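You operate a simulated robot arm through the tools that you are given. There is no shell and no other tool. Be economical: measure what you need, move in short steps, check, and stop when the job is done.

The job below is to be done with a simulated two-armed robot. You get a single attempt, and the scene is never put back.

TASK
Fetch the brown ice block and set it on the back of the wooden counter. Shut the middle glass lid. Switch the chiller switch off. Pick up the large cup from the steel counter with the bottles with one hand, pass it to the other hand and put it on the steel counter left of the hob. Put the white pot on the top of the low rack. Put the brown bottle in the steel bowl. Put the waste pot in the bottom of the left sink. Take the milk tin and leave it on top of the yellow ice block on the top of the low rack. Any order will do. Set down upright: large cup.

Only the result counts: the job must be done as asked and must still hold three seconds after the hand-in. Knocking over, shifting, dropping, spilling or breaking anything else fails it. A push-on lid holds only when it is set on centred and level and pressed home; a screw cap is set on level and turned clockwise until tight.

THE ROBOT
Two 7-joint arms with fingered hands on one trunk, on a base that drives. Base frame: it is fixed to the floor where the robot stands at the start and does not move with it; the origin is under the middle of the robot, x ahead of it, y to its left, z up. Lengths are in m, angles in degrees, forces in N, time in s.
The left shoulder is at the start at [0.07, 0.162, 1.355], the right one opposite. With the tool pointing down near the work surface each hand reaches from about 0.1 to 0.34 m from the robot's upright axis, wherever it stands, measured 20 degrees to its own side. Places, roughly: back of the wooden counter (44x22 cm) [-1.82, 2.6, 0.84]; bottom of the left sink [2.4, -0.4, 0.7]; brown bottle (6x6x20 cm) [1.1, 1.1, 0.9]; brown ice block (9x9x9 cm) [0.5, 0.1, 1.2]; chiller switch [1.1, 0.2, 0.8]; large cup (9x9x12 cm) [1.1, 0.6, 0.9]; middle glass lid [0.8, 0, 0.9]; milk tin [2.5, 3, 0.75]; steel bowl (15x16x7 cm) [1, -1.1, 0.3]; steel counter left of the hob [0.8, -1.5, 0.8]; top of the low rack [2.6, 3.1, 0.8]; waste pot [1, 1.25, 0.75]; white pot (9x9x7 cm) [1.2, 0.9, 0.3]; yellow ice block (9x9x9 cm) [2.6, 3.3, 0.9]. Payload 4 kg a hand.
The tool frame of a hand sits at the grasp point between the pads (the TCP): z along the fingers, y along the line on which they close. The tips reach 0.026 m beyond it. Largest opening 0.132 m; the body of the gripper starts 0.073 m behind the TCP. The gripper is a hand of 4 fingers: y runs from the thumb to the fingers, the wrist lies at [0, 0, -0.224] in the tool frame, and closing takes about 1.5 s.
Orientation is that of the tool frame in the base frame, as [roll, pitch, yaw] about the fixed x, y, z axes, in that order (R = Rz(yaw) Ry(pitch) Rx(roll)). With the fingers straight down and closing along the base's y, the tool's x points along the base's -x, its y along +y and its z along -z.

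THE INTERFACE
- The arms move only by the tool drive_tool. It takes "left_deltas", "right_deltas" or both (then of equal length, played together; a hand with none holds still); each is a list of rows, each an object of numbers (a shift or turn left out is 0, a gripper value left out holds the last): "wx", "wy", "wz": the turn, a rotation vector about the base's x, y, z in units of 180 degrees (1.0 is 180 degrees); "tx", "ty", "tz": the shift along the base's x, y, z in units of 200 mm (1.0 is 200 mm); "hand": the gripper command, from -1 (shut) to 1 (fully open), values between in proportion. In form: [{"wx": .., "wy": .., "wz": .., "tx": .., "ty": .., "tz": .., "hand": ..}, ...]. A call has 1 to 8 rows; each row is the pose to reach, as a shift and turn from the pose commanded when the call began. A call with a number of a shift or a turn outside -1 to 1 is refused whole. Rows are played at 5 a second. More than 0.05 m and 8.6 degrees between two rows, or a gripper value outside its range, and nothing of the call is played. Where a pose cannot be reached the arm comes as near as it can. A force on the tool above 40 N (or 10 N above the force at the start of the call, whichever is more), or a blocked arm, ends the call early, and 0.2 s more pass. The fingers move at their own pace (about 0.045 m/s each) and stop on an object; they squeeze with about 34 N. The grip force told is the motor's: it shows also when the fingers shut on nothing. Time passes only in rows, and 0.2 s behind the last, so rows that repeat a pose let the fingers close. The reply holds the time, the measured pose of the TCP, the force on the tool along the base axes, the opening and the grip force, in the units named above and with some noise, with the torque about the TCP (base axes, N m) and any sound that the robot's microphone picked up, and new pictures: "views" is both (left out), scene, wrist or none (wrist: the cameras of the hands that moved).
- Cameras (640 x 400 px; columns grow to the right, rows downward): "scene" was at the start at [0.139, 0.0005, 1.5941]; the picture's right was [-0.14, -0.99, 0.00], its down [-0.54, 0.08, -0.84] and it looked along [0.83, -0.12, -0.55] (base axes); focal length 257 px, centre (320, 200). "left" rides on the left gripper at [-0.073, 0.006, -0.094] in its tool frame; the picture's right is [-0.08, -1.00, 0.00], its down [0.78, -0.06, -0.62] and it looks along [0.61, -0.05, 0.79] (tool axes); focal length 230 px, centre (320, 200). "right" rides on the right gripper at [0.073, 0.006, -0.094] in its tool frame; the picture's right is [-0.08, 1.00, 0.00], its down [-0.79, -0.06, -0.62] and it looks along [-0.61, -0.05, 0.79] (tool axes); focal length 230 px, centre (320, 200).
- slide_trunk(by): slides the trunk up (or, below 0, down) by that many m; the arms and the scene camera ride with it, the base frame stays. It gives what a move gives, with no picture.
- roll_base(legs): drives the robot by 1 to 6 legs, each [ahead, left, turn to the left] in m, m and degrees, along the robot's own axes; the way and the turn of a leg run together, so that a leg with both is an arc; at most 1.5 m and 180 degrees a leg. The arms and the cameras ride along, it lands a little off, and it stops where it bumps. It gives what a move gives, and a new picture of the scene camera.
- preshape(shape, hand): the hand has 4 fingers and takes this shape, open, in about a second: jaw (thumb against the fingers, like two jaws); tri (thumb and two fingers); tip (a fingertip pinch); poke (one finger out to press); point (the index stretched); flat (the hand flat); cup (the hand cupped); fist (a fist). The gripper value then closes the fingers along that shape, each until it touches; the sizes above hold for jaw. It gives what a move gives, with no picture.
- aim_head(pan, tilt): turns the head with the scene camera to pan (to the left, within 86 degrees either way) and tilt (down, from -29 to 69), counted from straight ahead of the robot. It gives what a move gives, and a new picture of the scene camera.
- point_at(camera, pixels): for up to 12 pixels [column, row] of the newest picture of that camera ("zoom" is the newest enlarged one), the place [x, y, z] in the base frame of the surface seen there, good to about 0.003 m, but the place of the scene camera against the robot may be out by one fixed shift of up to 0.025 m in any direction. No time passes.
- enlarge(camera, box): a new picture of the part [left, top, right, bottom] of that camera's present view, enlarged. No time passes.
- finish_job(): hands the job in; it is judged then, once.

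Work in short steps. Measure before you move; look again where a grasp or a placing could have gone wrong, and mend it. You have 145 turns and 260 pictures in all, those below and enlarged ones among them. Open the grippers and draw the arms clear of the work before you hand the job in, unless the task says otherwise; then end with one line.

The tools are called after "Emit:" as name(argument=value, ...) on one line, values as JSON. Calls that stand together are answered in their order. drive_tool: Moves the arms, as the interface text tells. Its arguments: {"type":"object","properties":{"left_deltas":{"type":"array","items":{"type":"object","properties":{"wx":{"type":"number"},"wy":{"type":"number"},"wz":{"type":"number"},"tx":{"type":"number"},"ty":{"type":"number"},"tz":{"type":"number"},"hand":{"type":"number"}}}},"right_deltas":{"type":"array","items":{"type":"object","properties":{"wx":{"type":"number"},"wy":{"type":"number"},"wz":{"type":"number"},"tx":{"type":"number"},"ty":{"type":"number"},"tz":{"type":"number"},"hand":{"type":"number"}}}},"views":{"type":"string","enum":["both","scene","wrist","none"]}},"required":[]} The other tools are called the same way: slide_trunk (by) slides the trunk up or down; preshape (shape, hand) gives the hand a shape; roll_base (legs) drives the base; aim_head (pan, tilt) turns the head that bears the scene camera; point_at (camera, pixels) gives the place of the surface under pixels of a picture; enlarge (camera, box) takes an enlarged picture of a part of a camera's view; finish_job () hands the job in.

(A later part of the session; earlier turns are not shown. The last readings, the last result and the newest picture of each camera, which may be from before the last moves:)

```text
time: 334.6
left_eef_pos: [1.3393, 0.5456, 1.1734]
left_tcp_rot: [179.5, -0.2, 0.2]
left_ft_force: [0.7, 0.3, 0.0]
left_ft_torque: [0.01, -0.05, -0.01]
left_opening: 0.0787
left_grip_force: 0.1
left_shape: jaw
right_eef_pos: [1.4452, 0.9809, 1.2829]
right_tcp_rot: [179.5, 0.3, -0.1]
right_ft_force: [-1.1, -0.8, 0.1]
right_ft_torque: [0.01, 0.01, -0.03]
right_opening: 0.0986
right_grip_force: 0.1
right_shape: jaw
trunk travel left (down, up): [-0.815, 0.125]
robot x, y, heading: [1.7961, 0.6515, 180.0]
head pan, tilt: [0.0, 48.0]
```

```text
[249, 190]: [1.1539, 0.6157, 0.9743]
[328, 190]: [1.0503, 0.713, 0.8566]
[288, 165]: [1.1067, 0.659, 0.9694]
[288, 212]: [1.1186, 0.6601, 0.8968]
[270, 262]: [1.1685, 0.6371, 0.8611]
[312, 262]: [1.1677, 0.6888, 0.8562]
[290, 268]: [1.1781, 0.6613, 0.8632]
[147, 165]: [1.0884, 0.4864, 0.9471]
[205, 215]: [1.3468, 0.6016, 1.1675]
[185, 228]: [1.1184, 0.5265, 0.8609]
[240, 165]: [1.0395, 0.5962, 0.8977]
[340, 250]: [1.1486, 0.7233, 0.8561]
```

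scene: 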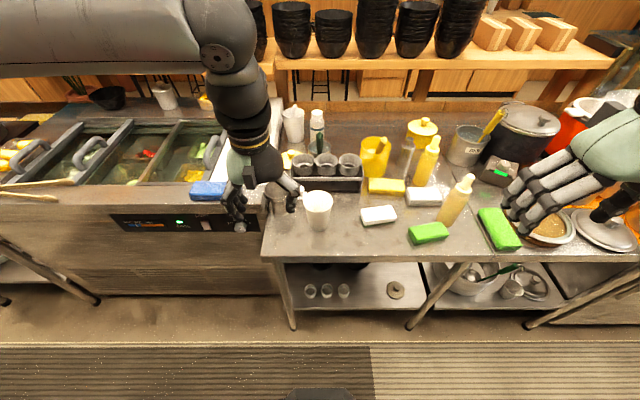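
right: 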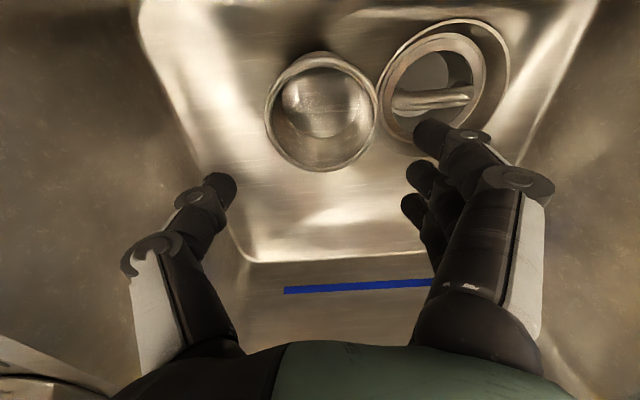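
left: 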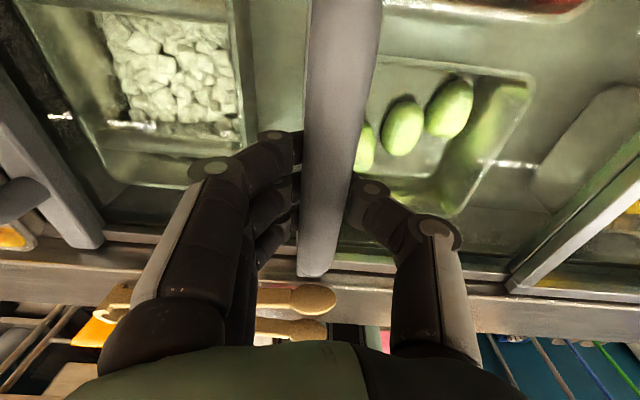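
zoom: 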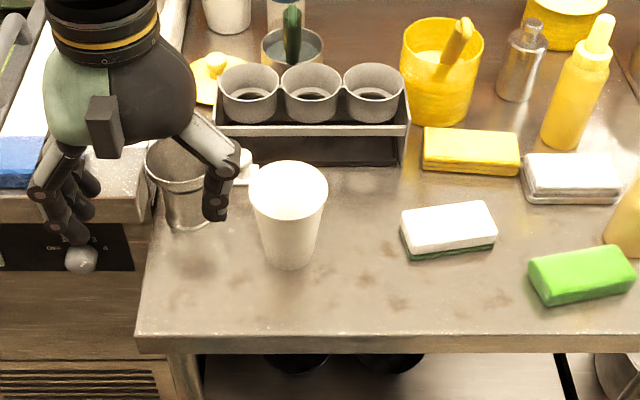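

Cup base ≈(1.147, 0.646), height 0.12. I'll take it low from the front with the left hand tilted forward; back off, tilt high in the air first.

Emit:
roll_base(legs=[[-0.075, -0.05, 0]])

Emit:
drive_tool(left_deltas=[{"tx": -0.2, "ty": 0.05, "hand": 0.6}, {"tx": -0.4, "ty": 0.1, "wy": 0.03}, {"tx": -0.6, "ty": 0.15, "wy": 0.07}, {"tx": -0.75, "ty": 0.2, "wy": 0.11}, {"tx": -0.85, "ty": 0.25, "wy": 0.155}, {"tx": -0.85, "ty": 0.25, "wy": 0.2}, {"tx": -0.85, "ty": 0.25, "wy": 0.245}, {"tx": -0.85, "ty": 0.25, "wy": 0.29}], views="none")

Emit:
drive_tool(left_deltas=[{"wy": 0.045}, {"wy": 0.09}, {"wy": 0.12}, {"wy": 0.12}], views="both")

```text
time: 335.7
left_eef_pos: [1.4088, 0.5905, 1.171]
left_tcp_rot: [179.6, -0.4, 0.3]
left_ft_force: [-0.2, -0.2, -0.1]
left_ft_torque: [0.01, -0.03, -0.06]
left_opening: 0.0788
left_grip_force: 0.0
left_shape: jaw
right_eef_pos: [1.5136, 1.0261, 1.2818]
right_tcp_rot: [179.7, 0.1, 0.0]
right_ft_force: [-0.4, 0.3, -0.2]
right_ft_torque: [0.01, -0.01, 0.01]
right_opening: 0.0988
right_grip_force: 0.1
right_shape: jaw
trunk travel left (down, up): [-0.815, 0.125]
robot x, y, heading: [1.8708, 0.6967, 180.1]
head pan, tilt: [0.0, 48.0]
```

scene: 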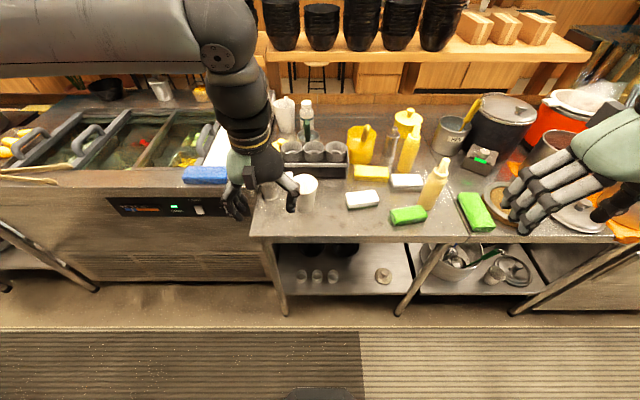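

```text
time: 337.5
left_eef_pos: [1.2421, 0.6441, 1.173]
left_tcp_rot: [179.9, 52.1, 0.6]
left_ft_force: [-0.3, 0.0, 0.1]
left_ft_torque: [0.0, -0.01, 0.02]
left_opening: 0.1052
left_grip_force: 0.1
left_shape: jaw
right_eef_pos: [1.5182, 1.0309, 1.2826]
right_tcp_rot: [179.6, 0.2, 0.0]
right_ft_force: [-0.4, -0.4, -0.7]
right_ft_torque: [0.02, -0.03, 0.03]
right_opening: 0.0988
right_grip_force: 0.1
right_shape: jaw
trunk travel left (down, up): [-0.815, 0.125]
robot x, y, heading: [1.8677, 0.6984, 179.8]
head pan, tilt: [0.0, 48.0]
```

```text
time: 338.5
left_eef_pos: [1.242, 0.6425, 1.1743]
left_tcp_rot: [-179.2, 73.6, 1.3]
left_ft_force: [-0.4, -0.2, 0.5]
left_ft_torque: [0.05, 0.01, -0.03]
left_opening: 0.1054
left_grip_force: 0.0
left_shape: jaw
right_eef_pos: [1.519, 1.0286, 1.283]
right_tcp_rot: [179.6, 0.3, 0.0]
right_ft_force: [-0.5, -0.5, 0.0]
right_ft_torque: [0.01, 0.0, -0.02]
right_opening: 0.0987
right_grip_force: 0.1
right_shape: jaw
trunk travel left (down, up): [-0.815, 0.125]
robot x, y, heading: [1.8706, 0.701, 179.8]
head pan, tilt: [0.0, 48.0]
```

scene: 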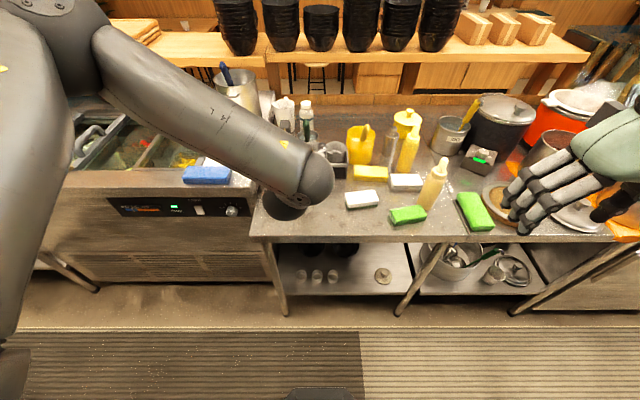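
left: 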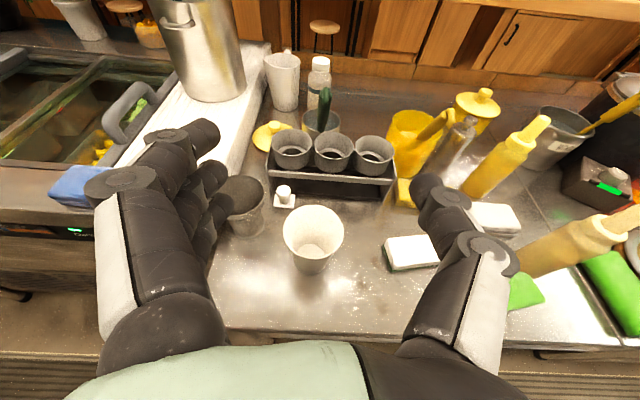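

Reachable. Measure the cup from the wrist view, then lower the trunk.

Emit:
point_at(camera="left", pixels=[[285, 232], [343, 232], [313, 207], [313, 260], [313, 272], [228, 232], [264, 215], [285, 200]])

Emit:
slide_trunk(by=-0.265)

Emit:
enlarge(camera="left", box=[0, 0, 640, 400])

```text
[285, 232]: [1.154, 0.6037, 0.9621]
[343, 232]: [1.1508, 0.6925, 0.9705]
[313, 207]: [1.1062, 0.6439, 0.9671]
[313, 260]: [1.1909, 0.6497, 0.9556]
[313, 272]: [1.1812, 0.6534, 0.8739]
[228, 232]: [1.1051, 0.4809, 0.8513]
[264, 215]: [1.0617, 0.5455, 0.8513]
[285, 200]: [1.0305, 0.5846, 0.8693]
```

```text
time: 341.2
left_eef_pos: [1.2434, 0.6436, 0.9075]
left_tcp_rot: [-179.4, 73.5, 1.2]
left_ft_force: [0.2, 0.0, 0.3]
left_ft_torque: [0.02, -0.01, 0.0]
left_opening: 0.1053
left_grip_force: 0.1
left_shape: jaw
right_eef_pos: [1.5198, 1.0294, 1.0167]
right_tcp_rot: [179.6, 0.3, 0.0]
right_ft_force: [-0.2, 0.3, -0.6]
right_ft_torque: [0.0, 0.01, 0.0]
right_opening: 0.0988
right_grip_force: 0.1
right_shape: jaw
trunk travel left (down, up): [-0.55, 0.39]
robot x, y, heading: [1.8699, 0.7015, 180.0]
head pan, tilt: [0.0, 48.0]
```

```text
1.00 times, centred on (320, 200) of left (not enlarged: the box is as wide or as high as the picture)
```

zoom: 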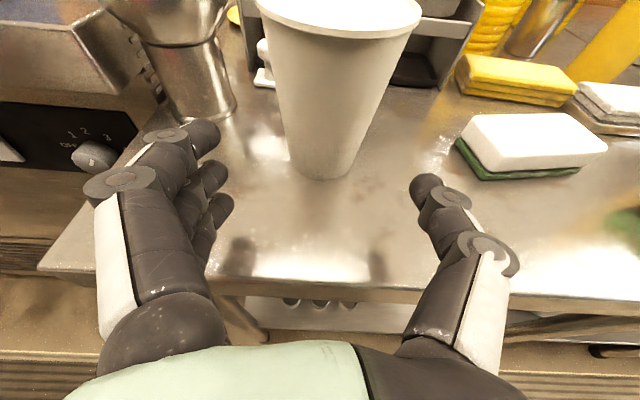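

Cup at (1.151, 0.648), centred between digits. Advance 8 cm.

Emit:
drive_tool(left_deltas=[{"tx": -0.13, "ty": 0.02}, {"tx": -0.26, "ty": 0.02}, {"tx": -0.4, "ty": 0.02}, {"tx": -0.4, "ty": 0.02}], views="wrist")

```text
time: 342.2
left_eef_pos: [1.1628, 0.6472, 0.9088]
left_tcp_rot: [-179.4, 73.8, 1.3]
left_ft_force: [0.3, -0.1, -0.6]
left_ft_torque: [0.02, 0.03, -0.03]
left_opening: 0.1054
left_grip_force: 0.1
left_shape: jaw
right_eef_pos: [1.5189, 1.0298, 1.0178]
right_tcp_rot: [179.5, 0.4, 0.0]
right_ft_force: [0.4, 0.0, 0.1]
right_ft_torque: [0.01, 0.03, 0.0]
right_opening: 0.0983
right_grip_force: 0.1
right_shape: jaw
trunk travel left (down, up): [-0.55, 0.39]
robot x, y, heading: [1.8712, 0.7009, 179.9]
head pan, tilt: [0.0, 48.0]
```

left: 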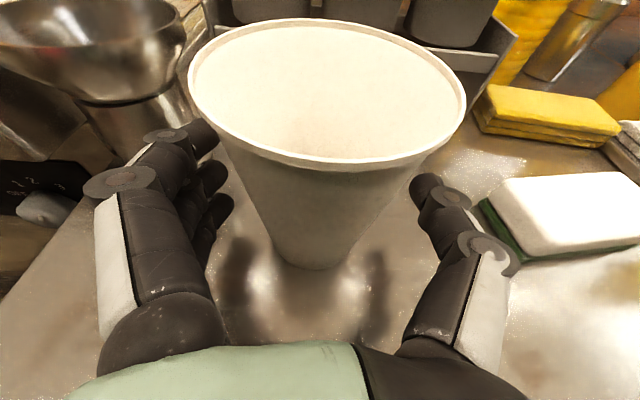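

Well placed. Lower 8 mm, close, then lift by trunk.

Emit:
drive_tool(left_deltas=[{"tz": -0.04}, {"tz": -0.04, "hand": -1}, {"tz": -0.04}, {"tz": -0.04}, {"tz": -0.04}, {"tz": -0.04}, {"tz": -0.04}], views="wrist")

Emit:
slide_trunk(by=0.2)

Emit:
aim_head(pan=0, tilt=45)

```text
time: 343.8
left_eef_pos: [1.1624, 0.6481, 0.9008]
left_tcp_rot: [-179.4, 73.6, 1.3]
left_ft_force: [-0.4, -0.1, 0.2]
left_ft_torque: [0.02, -0.02, -0.04]
left_opening: 0.062
left_grip_force: 34.1
left_shape: jaw
right_eef_pos: [1.519, 1.0304, 1.0171]
right_tcp_rot: [179.6, 0.3, 0.0]
right_ft_force: [0.1, -0.4, -0.1]
right_ft_torque: [0.05, 0.01, 0.01]
right_opening: 0.0988
right_grip_force: 0.0
right_shape: jaw
trunk travel left (down, up): [-0.55, 0.39]
robot x, y, heading: [1.8688, 0.7015, 179.9]
head pan, tilt: [0.0, 48.0]
```

left: 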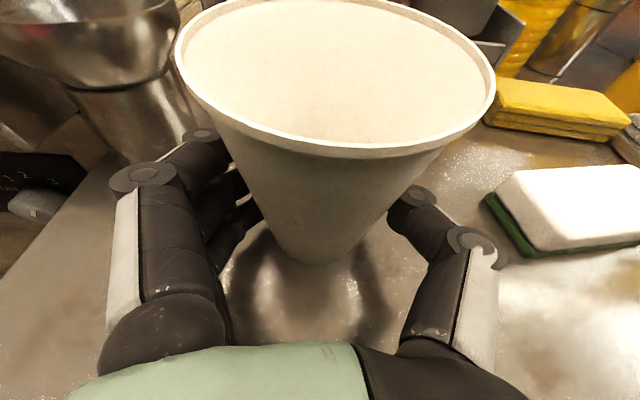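

```text
time: 346.0
left_eef_pos: [1.1631, 0.6471, 1.1003]
left_tcp_rot: [-179.4, 73.5, 1.2]
left_ft_force: [0.1, -0.3, 0.3]
left_ft_torque: [0.0, 0.02, -0.01]
left_opening: 0.0621
left_grip_force: 33.9
left_shape: jaw
right_eef_pos: [1.5192, 1.0301, 1.218]
right_tcp_rot: [179.6, 0.3, 0.0]
right_ft_force: [0.0, 0.1, 0.2]
right_ft_torque: [-0.01, 0.02, 0.01]
right_opening: 0.0984
right_grip_force: 0.1
right_shape: jaw
trunk travel left (down, up): [-0.75, 0.19]
robot x, y, heading: [1.8714, 0.7007, 180.2]
head pan, tilt: [0.0, 48.0]
```

```text
time: 346.6
left_eef_pos: [1.1623, 0.6477, 1.0999]
left_tcp_rot: [-179.4, 73.7, 1.2]
left_ft_force: [-0.2, 0.4, -1.1]
left_ft_torque: [0.03, 0.0, -0.04]
left_opening: 0.0618
left_grip_force: 34.4
left_shape: jaw
right_eef_pos: [1.5195, 1.0291, 1.2183]
right_tcp_rot: [179.6, 0.3, 0.0]
right_ft_force: [0.2, 0.2, -1.0]
right_ft_torque: [0.0, 0.0, 0.02]
right_opening: 0.0988
right_grip_force: 0.1
right_shape: jaw
trunk travel left (down, up): [-0.75, 0.19]
robot x, y, heading: [1.8689, 0.702, 179.8]
head pan, tilt: [0.0, 45.0]
```

scene: 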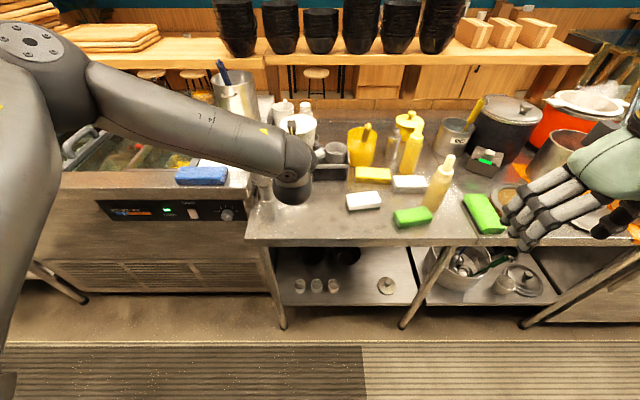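

Cup lifted. Bring it to the middle in front of the robot (x≈1.26, y≈0.69, z≈1.0) and verify.

Emit:
drive_tool(left_deltas=[{"tx": 0.1, "ty": 0.04, "tz": -0.08}, {"tx": 0.2, "ty": 0.08, "tz": -0.16}, {"tx": 0.3, "ty": 0.12, "tz": -0.24}, {"tx": 0.4, "ty": 0.16, "tz": -0.32}, {"tx": 0.5, "ty": 0.2, "tz": -0.4}, {"tx": 0.5, "ty": 0.2, "tz": -0.5}, {"tx": 0.5, "ty": 0.2, "tz": -0.5}], right_deltas=[{"tx": 0.0, "tz": 0.1}, {"tz": 0.2, "wz": -0.04}, {"tz": 0.2, "wz": -0.08}, {"tz": 0.2, "wz": -0.12}, {"tz": 0.2, "wz": -0.16}, {"tz": 0.2, "wz": -0.2}, {"tz": 0.2, "wz": -0.24}], views="both")

```text
time: 348.2
left_eef_pos: [1.2626, 0.6879, 0.9998]
left_tcp_rot: [-179.5, 73.7, 1.2]
left_ft_force: [-0.3, 0.4, 0.3]
left_ft_torque: [-0.02, 0.03, -0.01]
left_opening: 0.0617
left_grip_force: 33.8
left_shape: jaw
right_eef_pos: [1.5189, 1.0309, 1.2577]
right_tcp_rot: [179.6, 0.3, -43.2]
right_ft_force: [0.5, 0.6, -0.3]
right_ft_torque: [0.03, 0.01, -0.01]
right_opening: 0.0986
right_grip_force: 0.0
right_shape: jaw
trunk travel left (down, up): [-0.75, 0.19]
robot x, y, heading: [1.8688, 0.7011, 179.9]
head pan, tilt: [0.0, 45.0]
```

scene: 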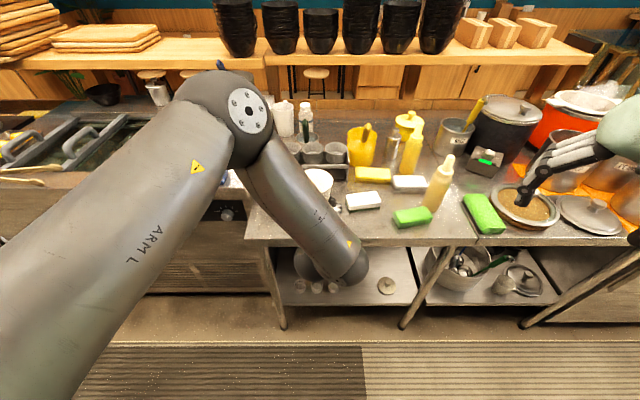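
right: 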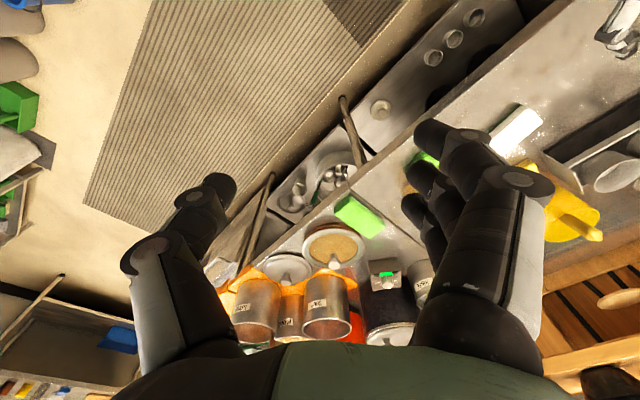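
left: 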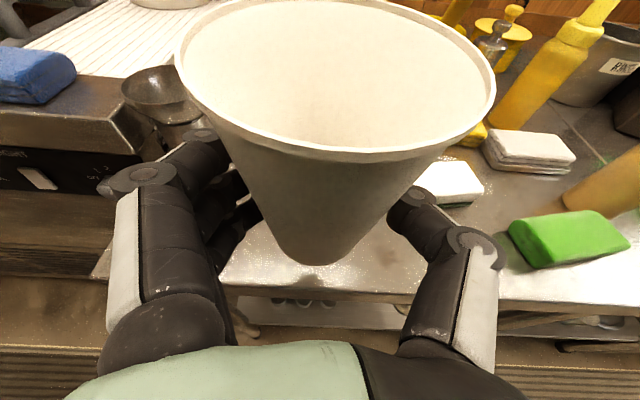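

Cup firm in the left hand. Check where the left elbow is before bringing the right hand over.

Emit:
point_at(camera="scene", pixels=[[240, 80], [250, 120], [300, 190], [345, 260], [320, 180], [309, 175], [200, 110], [270, 110]])

```text
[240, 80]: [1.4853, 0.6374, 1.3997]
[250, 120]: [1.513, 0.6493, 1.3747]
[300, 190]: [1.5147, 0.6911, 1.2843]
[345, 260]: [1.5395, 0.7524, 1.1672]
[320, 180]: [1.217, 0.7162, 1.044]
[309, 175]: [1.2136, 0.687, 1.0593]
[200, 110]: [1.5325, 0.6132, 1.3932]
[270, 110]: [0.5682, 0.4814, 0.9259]
```

Left forearm stands near (1.5, 0.65–0.75). I bring the right hand in an arc from the right side, halfway first.

Emit:
drive_tool(right_deltas=[{"tx": -0.15, "ty": -0.05, "hand": 0.9}, {"tx": -0.35, "ty": -0.1}, {"tx": -0.55, "ty": -0.2}, {"tx": -0.75, "ty": -0.3}, {"tx": -0.9, "ty": -0.45}, {"tx": -1.0, "ty": -0.6}, {"tx": -1.0, "ty": -0.8}, {"tx": -1.0, "ty": -0.9}], views="both")

```text
time: 350.0
left_eef_pos: [1.2638, 0.6879, 0.9999]
left_tcp_rot: [-179.4, 73.6, 1.2]
left_ft_force: [0.4, -0.4, -0.1]
left_ft_torque: [0.0, 0.01, 0.01]
left_opening: 0.0617
left_grip_force: 33.7
left_shape: jaw
right_eef_pos: [1.3713, 0.9123, 1.2172]
right_tcp_rot: [179.3, 0.3, -43.2]
right_ft_force: [-0.8, 0.1, 1.1]
right_ft_torque: [0.0, -0.01, -0.02]
right_opening: 0.1252
right_grip_force: 0.0
right_shape: jaw
right hand out of reach, approached as far as the arm can: row 5, 6, 7, 8
trunk travel left (down, up): [-0.75, 0.19]
robot x, y, heading: [1.8688, 0.699, 179.8]
head pan, tilt: [0.0, 45.0]
```

scene: 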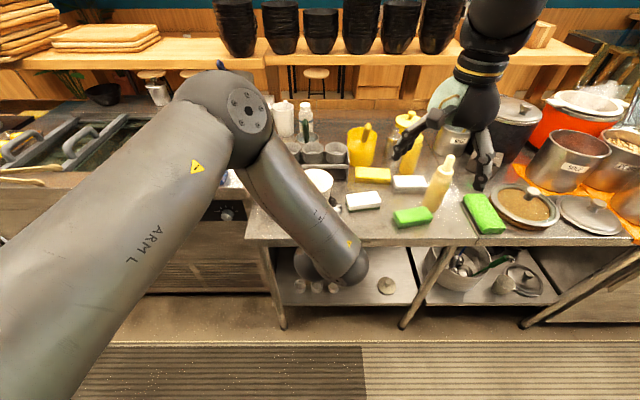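
right: 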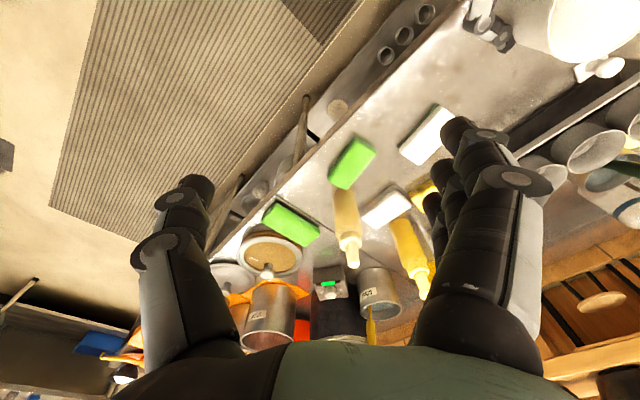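

Right arm is too high relative to its shoulder. Raise the trunk 0.12 while lowering both hands, and bring the cup a bit to the right.

Emit:
slide_trunk(by=0.12)

Emit:
drive_tool(left_deltas=[{"tz": -0.12, "ty": 0.08}, {"tz": -0.24, "ty": 0.16}, {"tz": -0.36, "ty": 0.24}, {"tz": -0.48, "ty": 0.32}, {"tz": -0.6, "ty": 0.4}, {"tz": -0.6, "ty": 0.4}], right_deltas=[{"tz": -0.16}, {"tz": -0.32}, {"tz": -0.48}, {"tz": -0.64}, {"tz": -0.8}, {"tz": -0.8}], views="both")

```text
time: 351.5
left_eef_pos: [1.2613, 0.688, 1.1205]
left_tcp_rot: [-179.4, 73.5, 1.2]
left_ft_force: [0.2, 0.2, -0.3]
left_ft_torque: [-0.01, 0.0, 0.0]
left_opening: 0.0617
left_grip_force: 34.0
left_shape: jaw
right_eef_pos: [1.3711, 0.9125, 1.3375]
right_tcp_rot: [179.3, 0.3, -43.2]
right_ft_force: [-0.4, 0.0, 0.5]
right_ft_torque: [-0.03, 0.0, 0.03]
right_opening: 0.1251
right_grip_force: 0.1
right_shape: jaw
trunk travel left (down, up): [-0.87, 0.07]
robot x, y, heading: [1.8707, 0.7025, 180.0]
head pan, tilt: [0.0, 45.0]
```

```text
time: 352.9
left_eef_pos: [1.2636, 0.7672, 1.0006]
left_tcp_rot: [-179.4, 73.8, 1.2]
left_ft_force: [-0.3, 0.6, 0.7]
left_ft_torque: [0.0, -0.03, 0.0]
left_opening: 0.0616
left_grip_force: 34.2
left_shape: jaw
right_eef_pos: [1.3696, 0.9124, 1.177]
right_tcp_rot: [179.2, 0.3, -43.2]
right_ft_force: [1.0, 0.1, 0.6]
right_ft_torque: [0.02, 0.01, 0.01]
right_opening: 0.1251
right_grip_force: 0.0
right_shape: jaw
trunk travel left (down, up): [-0.87, 0.07]
robot x, y, heading: [1.8698, 0.6978, 180.0]
head pan, tilt: [0.0, 45.0]
```

scene: 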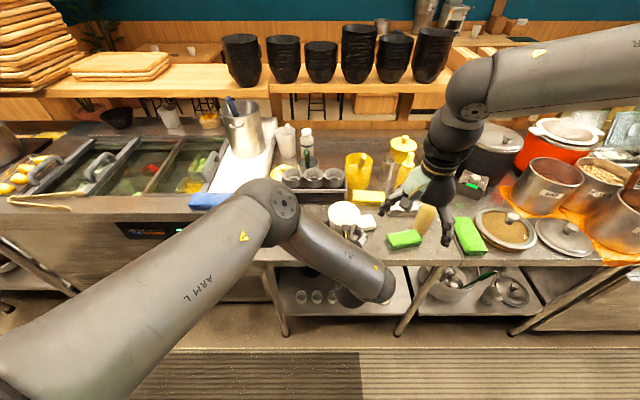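
right: 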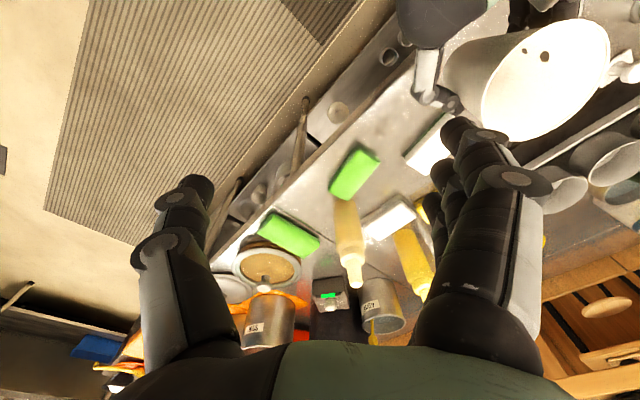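
left: 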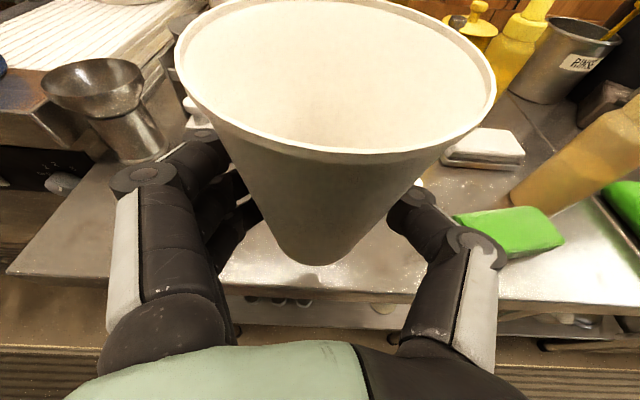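

Cup axis ≈(1.2526, 0.767), top ≈1.07. Move the right hand over it at z≈1.18.

Emit:
drive_tool(right_deltas=[{"tx": -0.12, "ty": -0.15}, {"tx": -0.24, "ty": -0.3}, {"tx": -0.36, "ty": -0.45}, {"tx": -0.48, "ty": -0.6}, {"tx": -0.585, "ty": -0.727}, {"tx": -0.585, "ty": -0.727}], views="both")

```text
time: 354.3
left_eef_pos: [1.2632, 0.7682, 1.0021]
left_tcp_rot: [-179.4, 73.7, 1.2]
left_ft_force: [0.5, 0.3, -0.1]
left_ft_torque: [0.0, -0.01, 0.03]
left_opening: 0.0615
left_grip_force: 34.4
left_shape: jaw
right_eef_pos: [1.3384, 0.8717, 1.1781]
right_tcp_rot: [179.2, 0.4, -43.2]
right_ft_force: [-0.4, -0.1, -0.4]
right_ft_torque: [0.01, 0.01, 0.02]
right_opening: 0.1254
right_grip_force: 0.0
right_shape: jaw
right hand out of reach, approached as far as the arm can: row 2, 3, 4, 5, 6
trunk travel left (down, up): [-0.87, 0.07]
robot x, y, heading: [1.8699, 0.7006, 180.0]
head pan, tilt: [0.0, 45.0]
```

scene: 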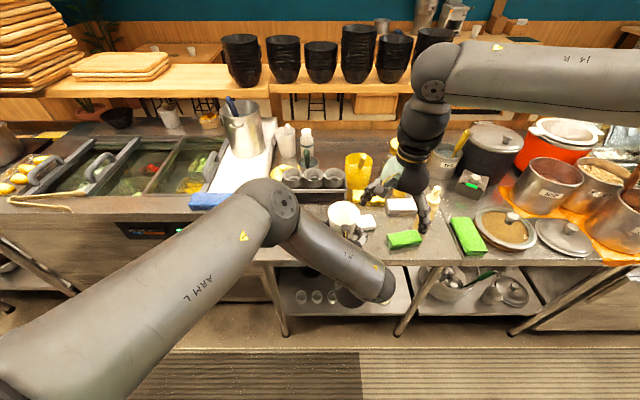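
right: 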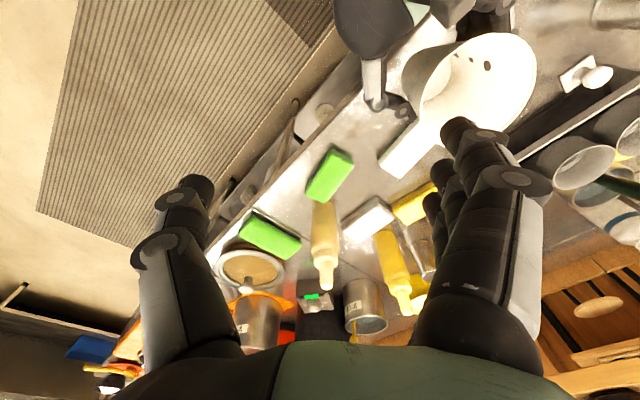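

Wrist yaw limits the reach. Unwind the yaw to about −10° while moving toward the cup.

Emit:
drive_tool(right_deltas=[{"wz": 0.045}, {"wz": 0.09}, {"wz": 0.135}, {"wz": 0.18}, {"wz": 0.18, "tx": -0.15, "ty": -0.15}, {"wz": 0.18, "tx": -0.28, "ty": -0.3}, {"wz": 0.18, "tx": -0.43, "ty": -0.45}, {"wz": 0.18, "tx": -0.43, "ty": -0.52}], views="both")

```text
time: 356.1
left_eef_pos: [1.2618, 0.7683, 1.0002]
left_tcp_rot: [-179.4, 73.6, 1.1]
left_ft_force: [-0.5, 0.1, 0.4]
left_ft_torque: [-0.01, 0.02, -0.02]
left_opening: 0.0616
left_grip_force: 34.0
left_shape: jaw
right_eef_pos: [1.3336, 0.8748, 1.1802]
right_tcp_rot: [179.1, 0.4, -10.8]
right_ft_force: [0.1, -0.1, 0.2]
right_ft_torque: [0.0, -0.04, 0.02]
right_opening: 0.1253
right_grip_force: 0.1
right_shape: jaw
right hand out of reach, approached as far as the arm can: row 5, 6, 7, 8
trunk travel left (down, up): [-0.87, 0.07]
robot x, y, heading: [1.8705, 0.699, 179.8]
head pan, tilt: [0.0, 45.0]
```

scene: 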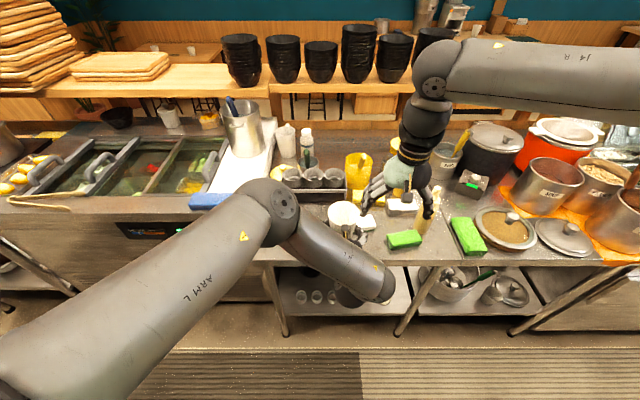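
right: 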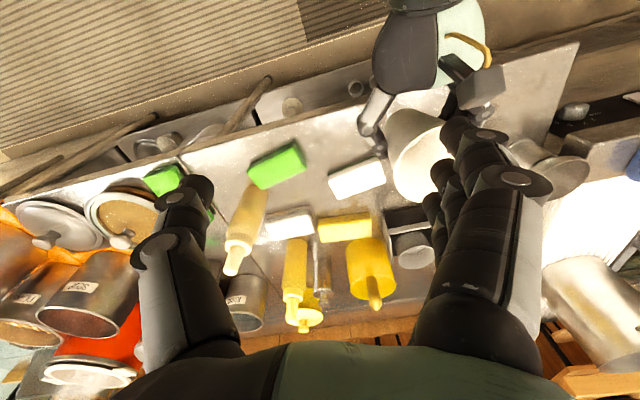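

Right arm's limit is about here, so bring the cup to it: move the left hand right/back with a −35° yaw, passing under the right hand.

Emit:
drive_tool(left_deltas=[{"wz": -0.03, "tx": 0.05, "ty": 0.06}, {"wz": -0.06, "tx": 0.1, "ty": 0.12}, {"wz": -0.09, "tx": 0.16, "ty": 0.18}, {"wz": -0.12, "tx": 0.22, "ty": 0.24}, {"wz": -0.15, "tx": 0.28, "ty": 0.3}, {"wz": -0.18, "tx": 0.34, "ty": 0.36}, {"wz": -0.2, "tx": 0.4, "ty": 0.42}, {"wz": -0.2, "tx": 0.4, "ty": 0.42}], views="both")

```text
time: 357.9
left_eef_pos: [1.3766, 0.8839, 1.0386]
left_tcp_rot: [-179.9, 73.4, -34.9]
left_ft_force: [-0.6, 1.1, 0.4]
left_ft_torque: [0.0, -0.03, -0.02]
left_opening: 0.0616
left_grip_force: 34.2
left_shape: jaw
left hand out of reach, approached as far as the arm can: row 4, 5, 6, 7, 8
right_eef_pos: [1.3325, 0.8746, 1.1804]
right_tcp_rot: [179.1, 0.4, -10.7]
right_ft_force: [0.3, -0.1, -0.4]
right_ft_torque: [-0.01, 0.03, -0.03]
right_opening: 0.1254
right_grip_force: 0.0
right_shape: jaw
trunk travel left (down, up): [-0.87, 0.07]
robot x, y, heading: [1.8685, 0.7024, 179.8]
head pan, tilt: [0.0, 45.0]
```

scene: 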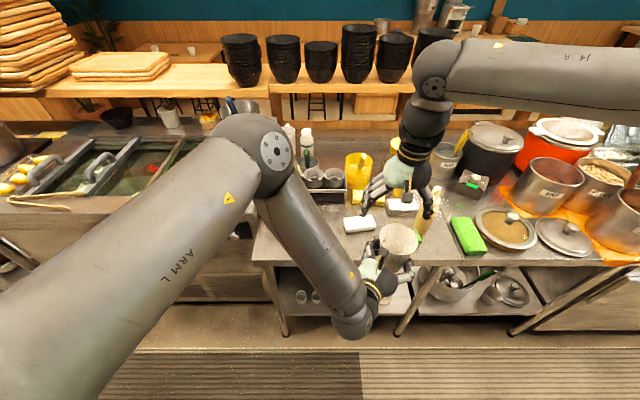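
left: 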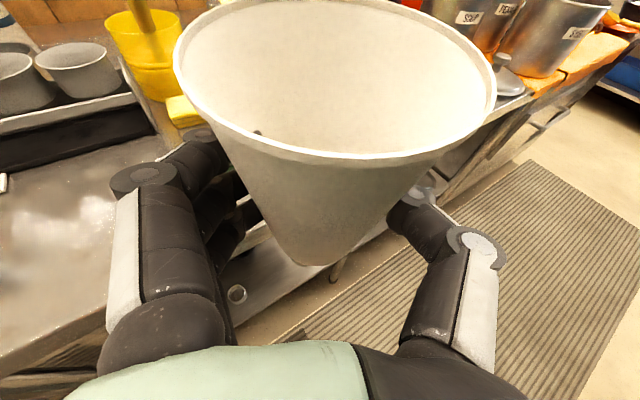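

The cup axis is now ≈(1.368, 0.890), top ≈1.107. Centre the right hand above it.

Emit:
drive_tool(right_deltas=[{"tx": 0.09, "ty": 0.04}, {"tx": 0.175, "ty": 0.077}, {"tx": 0.175, "ty": 0.077}], views="both")

```text
time: 358.7
left_eef_pos: [1.3751, 0.8843, 1.0396]
left_tcp_rot: [-179.6, 73.4, -34.6]
left_ft_force: [-0.4, 0.5, 0.1]
left_ft_torque: [-0.02, -0.02, -0.03]
left_opening: 0.0614
left_grip_force: 34.5
left_shape: jaw
right_eef_pos: [1.3676, 0.8912, 1.1797]
right_tcp_rot: [179.3, 0.2, -10.9]
right_ft_force: [-0.5, -0.4, 0.3]
right_ft_torque: [-0.02, -0.01, -0.02]
right_opening: 0.1252
right_grip_force: 0.0
right_shape: jaw
trunk travel left (down, up): [-0.87, 0.07]
robot x, y, heading: [1.8677, 0.7005, 179.7]
head pan, tilt: [0.0, 45.0]
```

scene: 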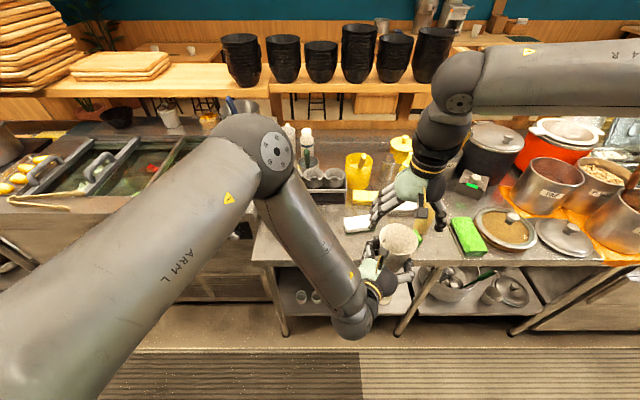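
right: 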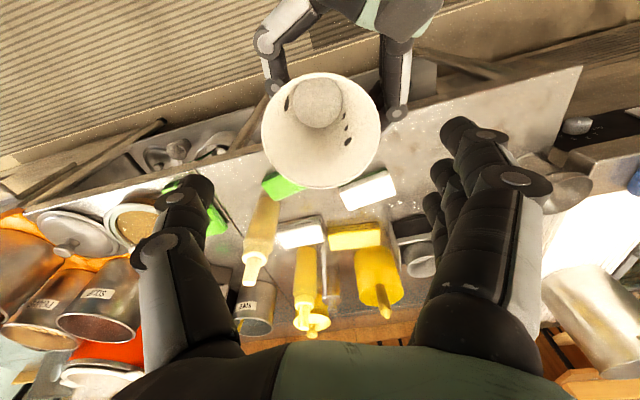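

Cup nicely centred under the right hand; left digit marks are mid-wall. Descend stepwise.

Emit:
drive_tool(right_deltas=[{"tz": -0.1}, {"tz": -0.2}, {"tz": -0.28}, {"tz": -0.32}, {"tz": -0.32}], views="wrist")

```text
time: 359.9
left_eef_pos: [1.3756, 0.8829, 1.039]
left_tcp_rot: [-179.6, 73.3, -34.7]
left_ft_force: [-0.3, 0.2, 0.5]
left_ft_torque: [0.0, 0.0, -0.03]
left_opening: 0.0614
left_grip_force: 33.9
left_shape: jaw
right_eef_pos: [1.3682, 0.8895, 1.114]
right_tcp_rot: [179.3, 0.3, -10.8]
right_ft_force: [-0.4, 0.8, 0.1]
right_ft_torque: [-0.01, 0.01, -0.02]
right_opening: 0.1252
right_grip_force: 0.1
right_shape: jaw
trunk travel left (down, up): [-0.87, 0.07]
robot x, y, heading: [1.8685, 0.6985, 180.0]
head pan, tilt: [0.0, 45.0]
```

right: 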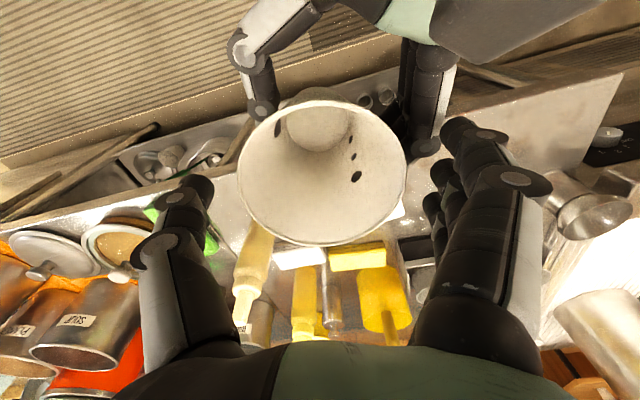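

Cup centre is ~1.5 cm nearer (+x), and the right fingers are close to the left fingers; rotate the right hand −30° away from them and shift +x 1.4 cm.

Emit:
drive_tool(right_deltas=[{"tz": 0.05, "wz": -0.04, "tx": 0.03}, {"tz": 0.05, "wz": -0.08, "tx": 0.06}, {"tz": 0.05, "wz": -0.12, "tx": 0.07}, {"tz": 0.05, "wz": -0.16, "tx": 0.07}, {"tz": 0.0, "wz": -0.18, "tx": 0.07}, {"tz": 0.0, "wz": -0.18, "tx": 0.07}], views="both")

```text
time: 361.3
left_eef_pos: [1.376, 0.8832, 1.0385]
left_tcp_rot: [-179.8, 73.5, -34.8]
left_ft_force: [-0.4, -0.1, -0.6]
left_ft_torque: [0.0, 0.01, 0.02]
left_opening: 0.0611
left_grip_force: 34.0
left_shape: jaw
right_eef_pos: [1.3828, 0.8898, 1.1151]
right_tcp_rot: [179.3, 0.3, -43.3]
right_ft_force: [-0.6, -0.2, 0.0]
right_ft_torque: [0.02, -0.02, -0.02]
right_opening: 0.1253
right_grip_force: 0.0
right_shape: jaw
trunk travel left (down, up): [-0.87, 0.07]
robot x, y, heading: [1.8716, 0.7019, 180.1]
head pan, tilt: [0.0, 45.0]
```

scene: 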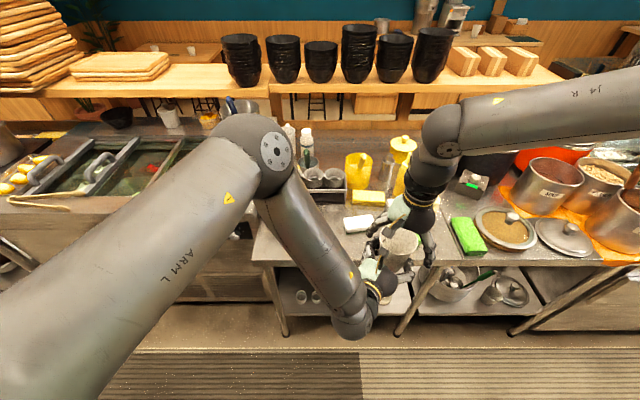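
right: 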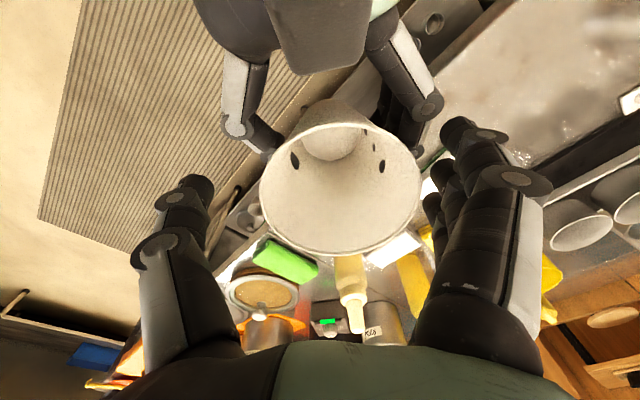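

Shift −y 1.3 cm, lower 8 mm, then close the right hand gently.

Emit:
drive_tool(right_deltas=[{"ty": -0.035}, {"ty": -0.065, "tz": -0.04}, {"ty": -0.065, "tz": -0.04, "hand": 0.5}, {"ty": -0.065, "tz": -0.04, "hand": 0.3}, {"ty": -0.065, "tz": -0.04, "hand": 0.3}], views="wrist")

```text
time: 362.5
left_eef_pos: [1.3756, 0.8821, 1.0386]
left_tcp_rot: [-179.8, 73.4, -34.7]
left_ft_force: [0.2, -0.1, -0.2]
left_ft_torque: [-0.01, 0.03, 0.0]
left_opening: 0.0613
left_grip_force: 34.2
left_shape: jaw
right_eef_pos: [1.3838, 0.8755, 1.105]
right_tcp_rot: [179.2, 0.3, -43.3]
right_ft_force: [-0.3, -0.2, -0.6]
right_ft_torque: [-0.02, -0.04, -0.02]
right_opening: 0.0865
right_grip_force: 0.0
right_shape: jaw
trunk travel left (down, up): [-0.87, 0.07]
robot x, y, heading: [1.8673, 0.7045, 179.8]
head pan, tilt: [0.0, 45.0]
```

right: 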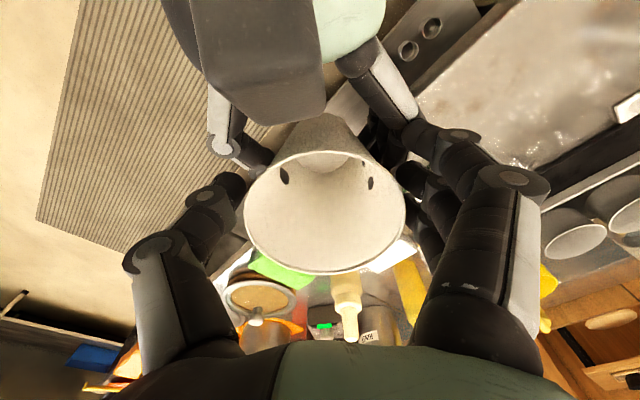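

Centred. Close fully with the right hand.

Emit:
drive_tool(right_deltas=[{"hand": 0.1}, {"hand": -0.1}, {"hand": -1}, {"hand": -1}, {"hand": -1}], views="wrist")

```text
time: 363.7
left_eef_pos: [1.3751, 0.8834, 1.0388]
left_tcp_rot: [-179.9, 73.3, -34.8]
left_ft_force: [-2.6, -2.1, 0.3]
left_ft_torque: [0.09, -0.15, -0.1]
left_opening: 0.0612
left_grip_force: 34.5
left_shape: jaw
right_eef_pos: [1.3829, 0.8771, 1.1059]
right_tcp_rot: [179.3, 0.4, -43.2]
right_ft_force: [2.1, 1.6, 0.1]
right_ft_torque: [0.02, -0.03, 0.04]
right_opening: 0.0644
right_grip_force: 34.5
right_shape: jaw
trunk travel left (down, up): [-0.87, 0.07]
robot x, y, heading: [1.8664, 0.7016, 179.7]
head pan, tilt: [0.0, 45.0]
```

right: 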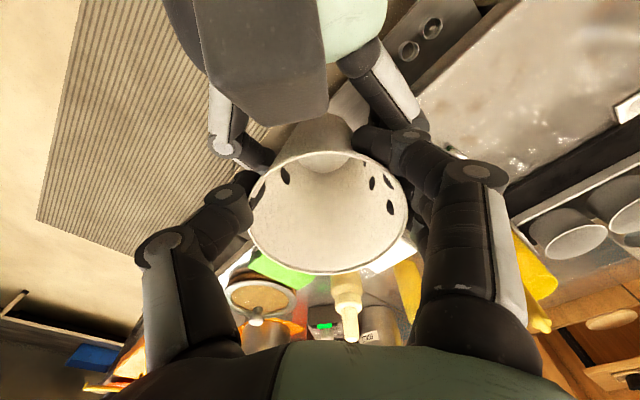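

Both hands hold it. Now open the left hand.

Emit:
drive_tool(left_deltas=[{"hand": -0.2}, {"hand": 0.1}, {"hand": 0.4}, {"hand": 0.8}, {"hand": 1.0}, {"hand": 1.0}, {"hand": 1.0}], views="wrist")

```text
time: 365.3
left_eef_pos: [1.3753, 0.8832, 1.0385]
left_tcp_rot: [-179.8, 73.4, -34.8]
left_ft_force: [0.0, -0.6, 0.1]
left_ft_torque: [-0.01, -0.02, 0.03]
left_opening: 0.132
left_grip_force: 0.1
left_shape: jaw
right_eef_pos: [1.3834, 0.8771, 1.1052]
right_tcp_rot: [179.4, 0.3, -43.2]
right_ft_force: [0.0, -0.4, -0.3]
right_ft_torque: [-0.01, 0.02, 0.01]
right_opening: 0.0639
right_grip_force: 33.8
right_shape: jaw
trunk travel left (down, up): [-0.87, 0.07]
robot x, y, heading: [1.8663, 0.6997, 180.2]
head pan, tilt: [0.0, 45.0]
```

left: 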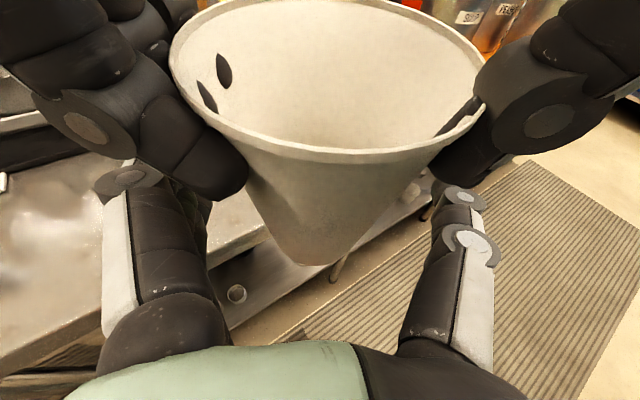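

Right holds the cup alone. Lift the cup straight up out of the left hand.

Emit:
drive_tool(right_deltas=[{"tz": 0.12}, {"tz": 0.25}, {"tz": 0.4}, {"tz": 0.55}, {"tz": 0.65}, {"tz": 0.65}], views="both")

```text
time: 366.7
left_eef_pos: [1.3754, 0.8837, 1.0393]
left_tcp_rot: [-179.8, 73.3, -34.8]
left_ft_force: [0.9, 0.4, 0.5]
left_ft_torque: [-0.04, 0.03, -0.01]
left_opening: 0.1316
left_grip_force: 0.0
left_shape: jaw
right_eef_pos: [1.3819, 0.8763, 1.2358]
right_tcp_rot: [179.3, 0.3, -43.2]
right_ft_force: [0.5, 0.4, 0.0]
right_ft_torque: [-0.02, -0.02, -0.01]
right_opening: 0.0637
right_grip_force: 33.3
right_shape: jaw
trunk travel left (down, up): [-0.87, 0.07]
robot x, y, heading: [1.8712, 0.7003, 180.0]
head pan, tilt: [0.0, 45.0]
```

scene: 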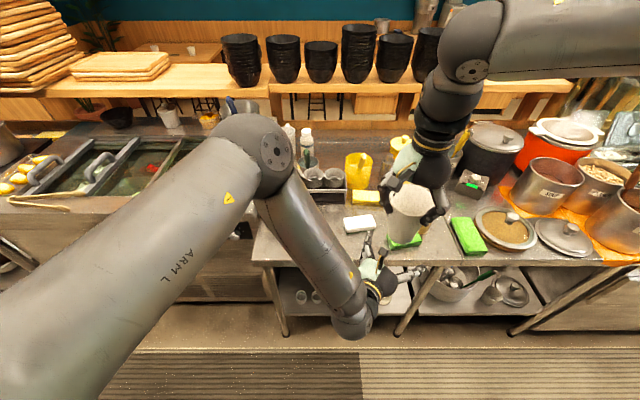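
right: 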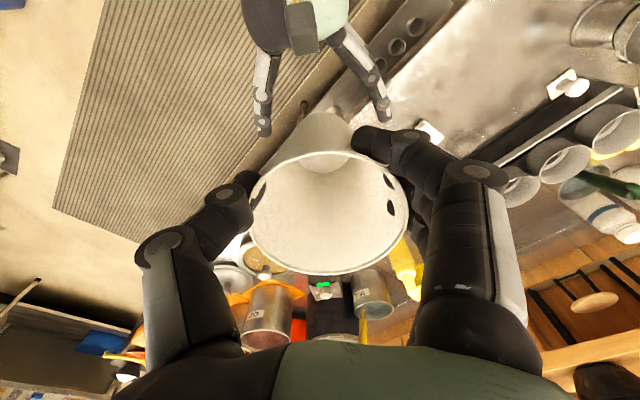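

Cup is upright in the right hand. Return the left hand to its side and untilt.

Emit:
drive_tool(left_deltas=[{"ty": -0.15, "tx": -0.05, "wz": 0.03}, {"ty": -0.3, "tx": -0.1, "wz": 0.06}, {"ty": -0.45, "tx": -0.15, "wz": 0.1}, {"ty": -0.6, "tx": -0.2, "wz": 0.14}, {"ty": -0.75, "tx": -0.25, "wz": 0.17}, {"ty": -0.9, "tx": -0.3, "wz": 0.19}, {"ty": -1.0, "tx": -0.3, "wz": 0.19}], views="none")

Emit:
drive_tool(left_deltas=[{"wy": -0.045, "tz": 0.1}, {"wy": -0.09, "tz": 0.2}, {"wy": -0.135, "tz": 0.3}, {"wy": -0.18, "tz": 0.4}, {"wy": -0.225, "tz": 0.5}, {"wy": -0.27, "tz": 0.6}, {"wy": -0.315, "tz": 0.7}, {"wy": -0.36, "tz": 0.8}], views="scene")

```text
time: 368.3
left_eef_pos: [1.3159, 0.684, 1.0394]
left_tcp_rot: [-179.4, 73.7, -0.6]
left_ft_force: [0.0, 0.2, -0.2]
left_ft_torque: [0.0, -0.01, -0.01]
left_opening: 0.1319
left_grip_force: 0.0
left_shape: jaw
right_eef_pos: [1.3836, 0.8766, 1.2367]
right_tcp_rot: [179.3, 0.3, -43.2]
right_ft_force: [0.5, 0.0, -0.4]
right_ft_torque: [0.04, -0.01, 0.04]
right_opening: 0.0637
right_grip_force: 34.3
right_shape: jaw
trunk travel left (down, up): [-0.87, 0.07]
robot x, y, heading: [1.8694, 0.7007, 179.9]
head pan, tilt: [0.0, 45.0]
```

```text
time: 369.6
left_eef_pos: [1.2624, 0.6662, 1.0442]
left_tcp_rot: [170.9, 30.6, 0.1]
left_ft_force: [-0.3, -0.1, 0.2]
left_ft_torque: [0.0, -0.03, 0.0]
left_opening: 0.1319
left_grip_force: 0.0
left_shape: jaw
left hand out of reach, approached as far as the arm can: row 4, 5, 6
right_eef_pos: [1.3783, 0.8744, 1.2339]
right_tcp_rot: [179.4, 0.2, -43.1]
right_ft_force: [-0.2, 0.5, -1.2]
right_ft_torque: [0.04, -0.02, -0.02]
right_opening: 0.0639
right_grip_force: 33.9
right_shape: jaw
trunk travel left (down, up): [-0.87, 0.07]
robot x, y, heading: [1.8637, 0.699, -180.2]
head pan, tilt: [0.0, 45.0]
stopped in row 6 (left hand): the arm was blocked; the commanded pose is now the measured one
```

scene: 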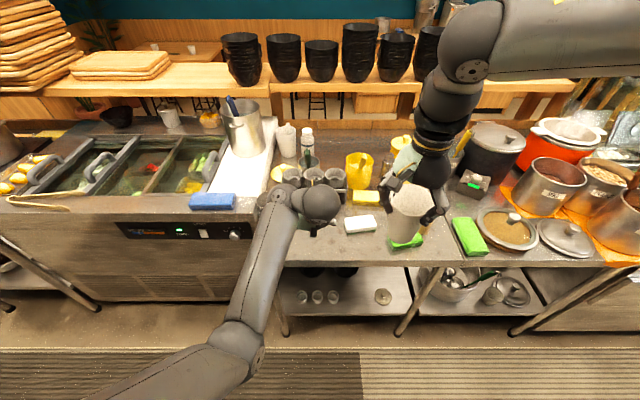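

The left arm flipped elbow-down and got blocked. Move it gently up and back.

Emit:
drive_tool(left_deltas=[{"tz": 0.1}, {"tz": 0.2}, {"tz": 0.35}, {"tz": 0.5}], views="both")

```text
time: 370.6
left_eef_pos: [1.2264, 0.6882, 1.0931]
left_tcp_rot: [170.5, 30.6, 0.2]
left_ft_force: [0.0, -0.8, -0.2]
left_ft_torque: [-0.02, 0.01, -0.03]
left_opening: 0.1319
left_grip_force: 0.0
left_shape: jaw
left hand out of reach, approached as far as the arm can: row 1, 2, 3, 4
right_eef_pos: [1.3817, 0.8758, 1.2355]
right_tcp_rot: [179.2, 0.3, -43.1]
right_ft_force: [0.4, 0.3, -0.7]
right_ft_torque: [0.01, 0.01, 0.0]
right_opening: 0.064
right_grip_force: 33.8
right_shape: jaw
trunk travel left (down, up): [-0.87, 0.07]
robot x, y, heading: [1.8676, 0.7037, -179.8]
head pan, tilt: [0.0, 45.0]
```

scene: 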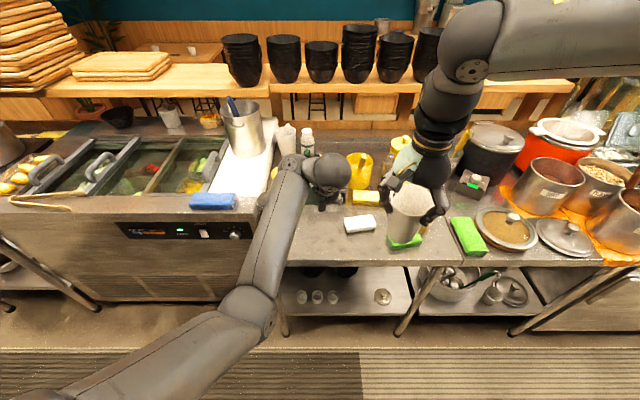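
left: 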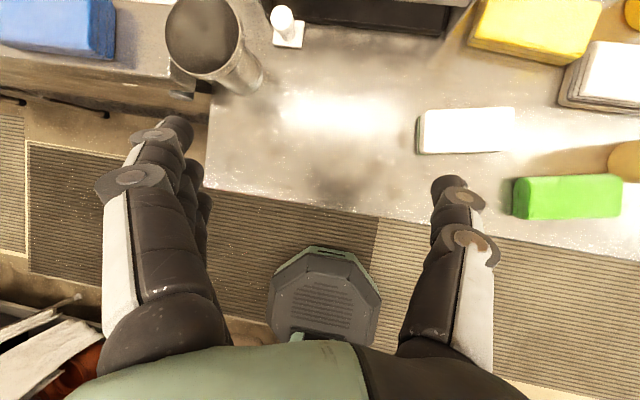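

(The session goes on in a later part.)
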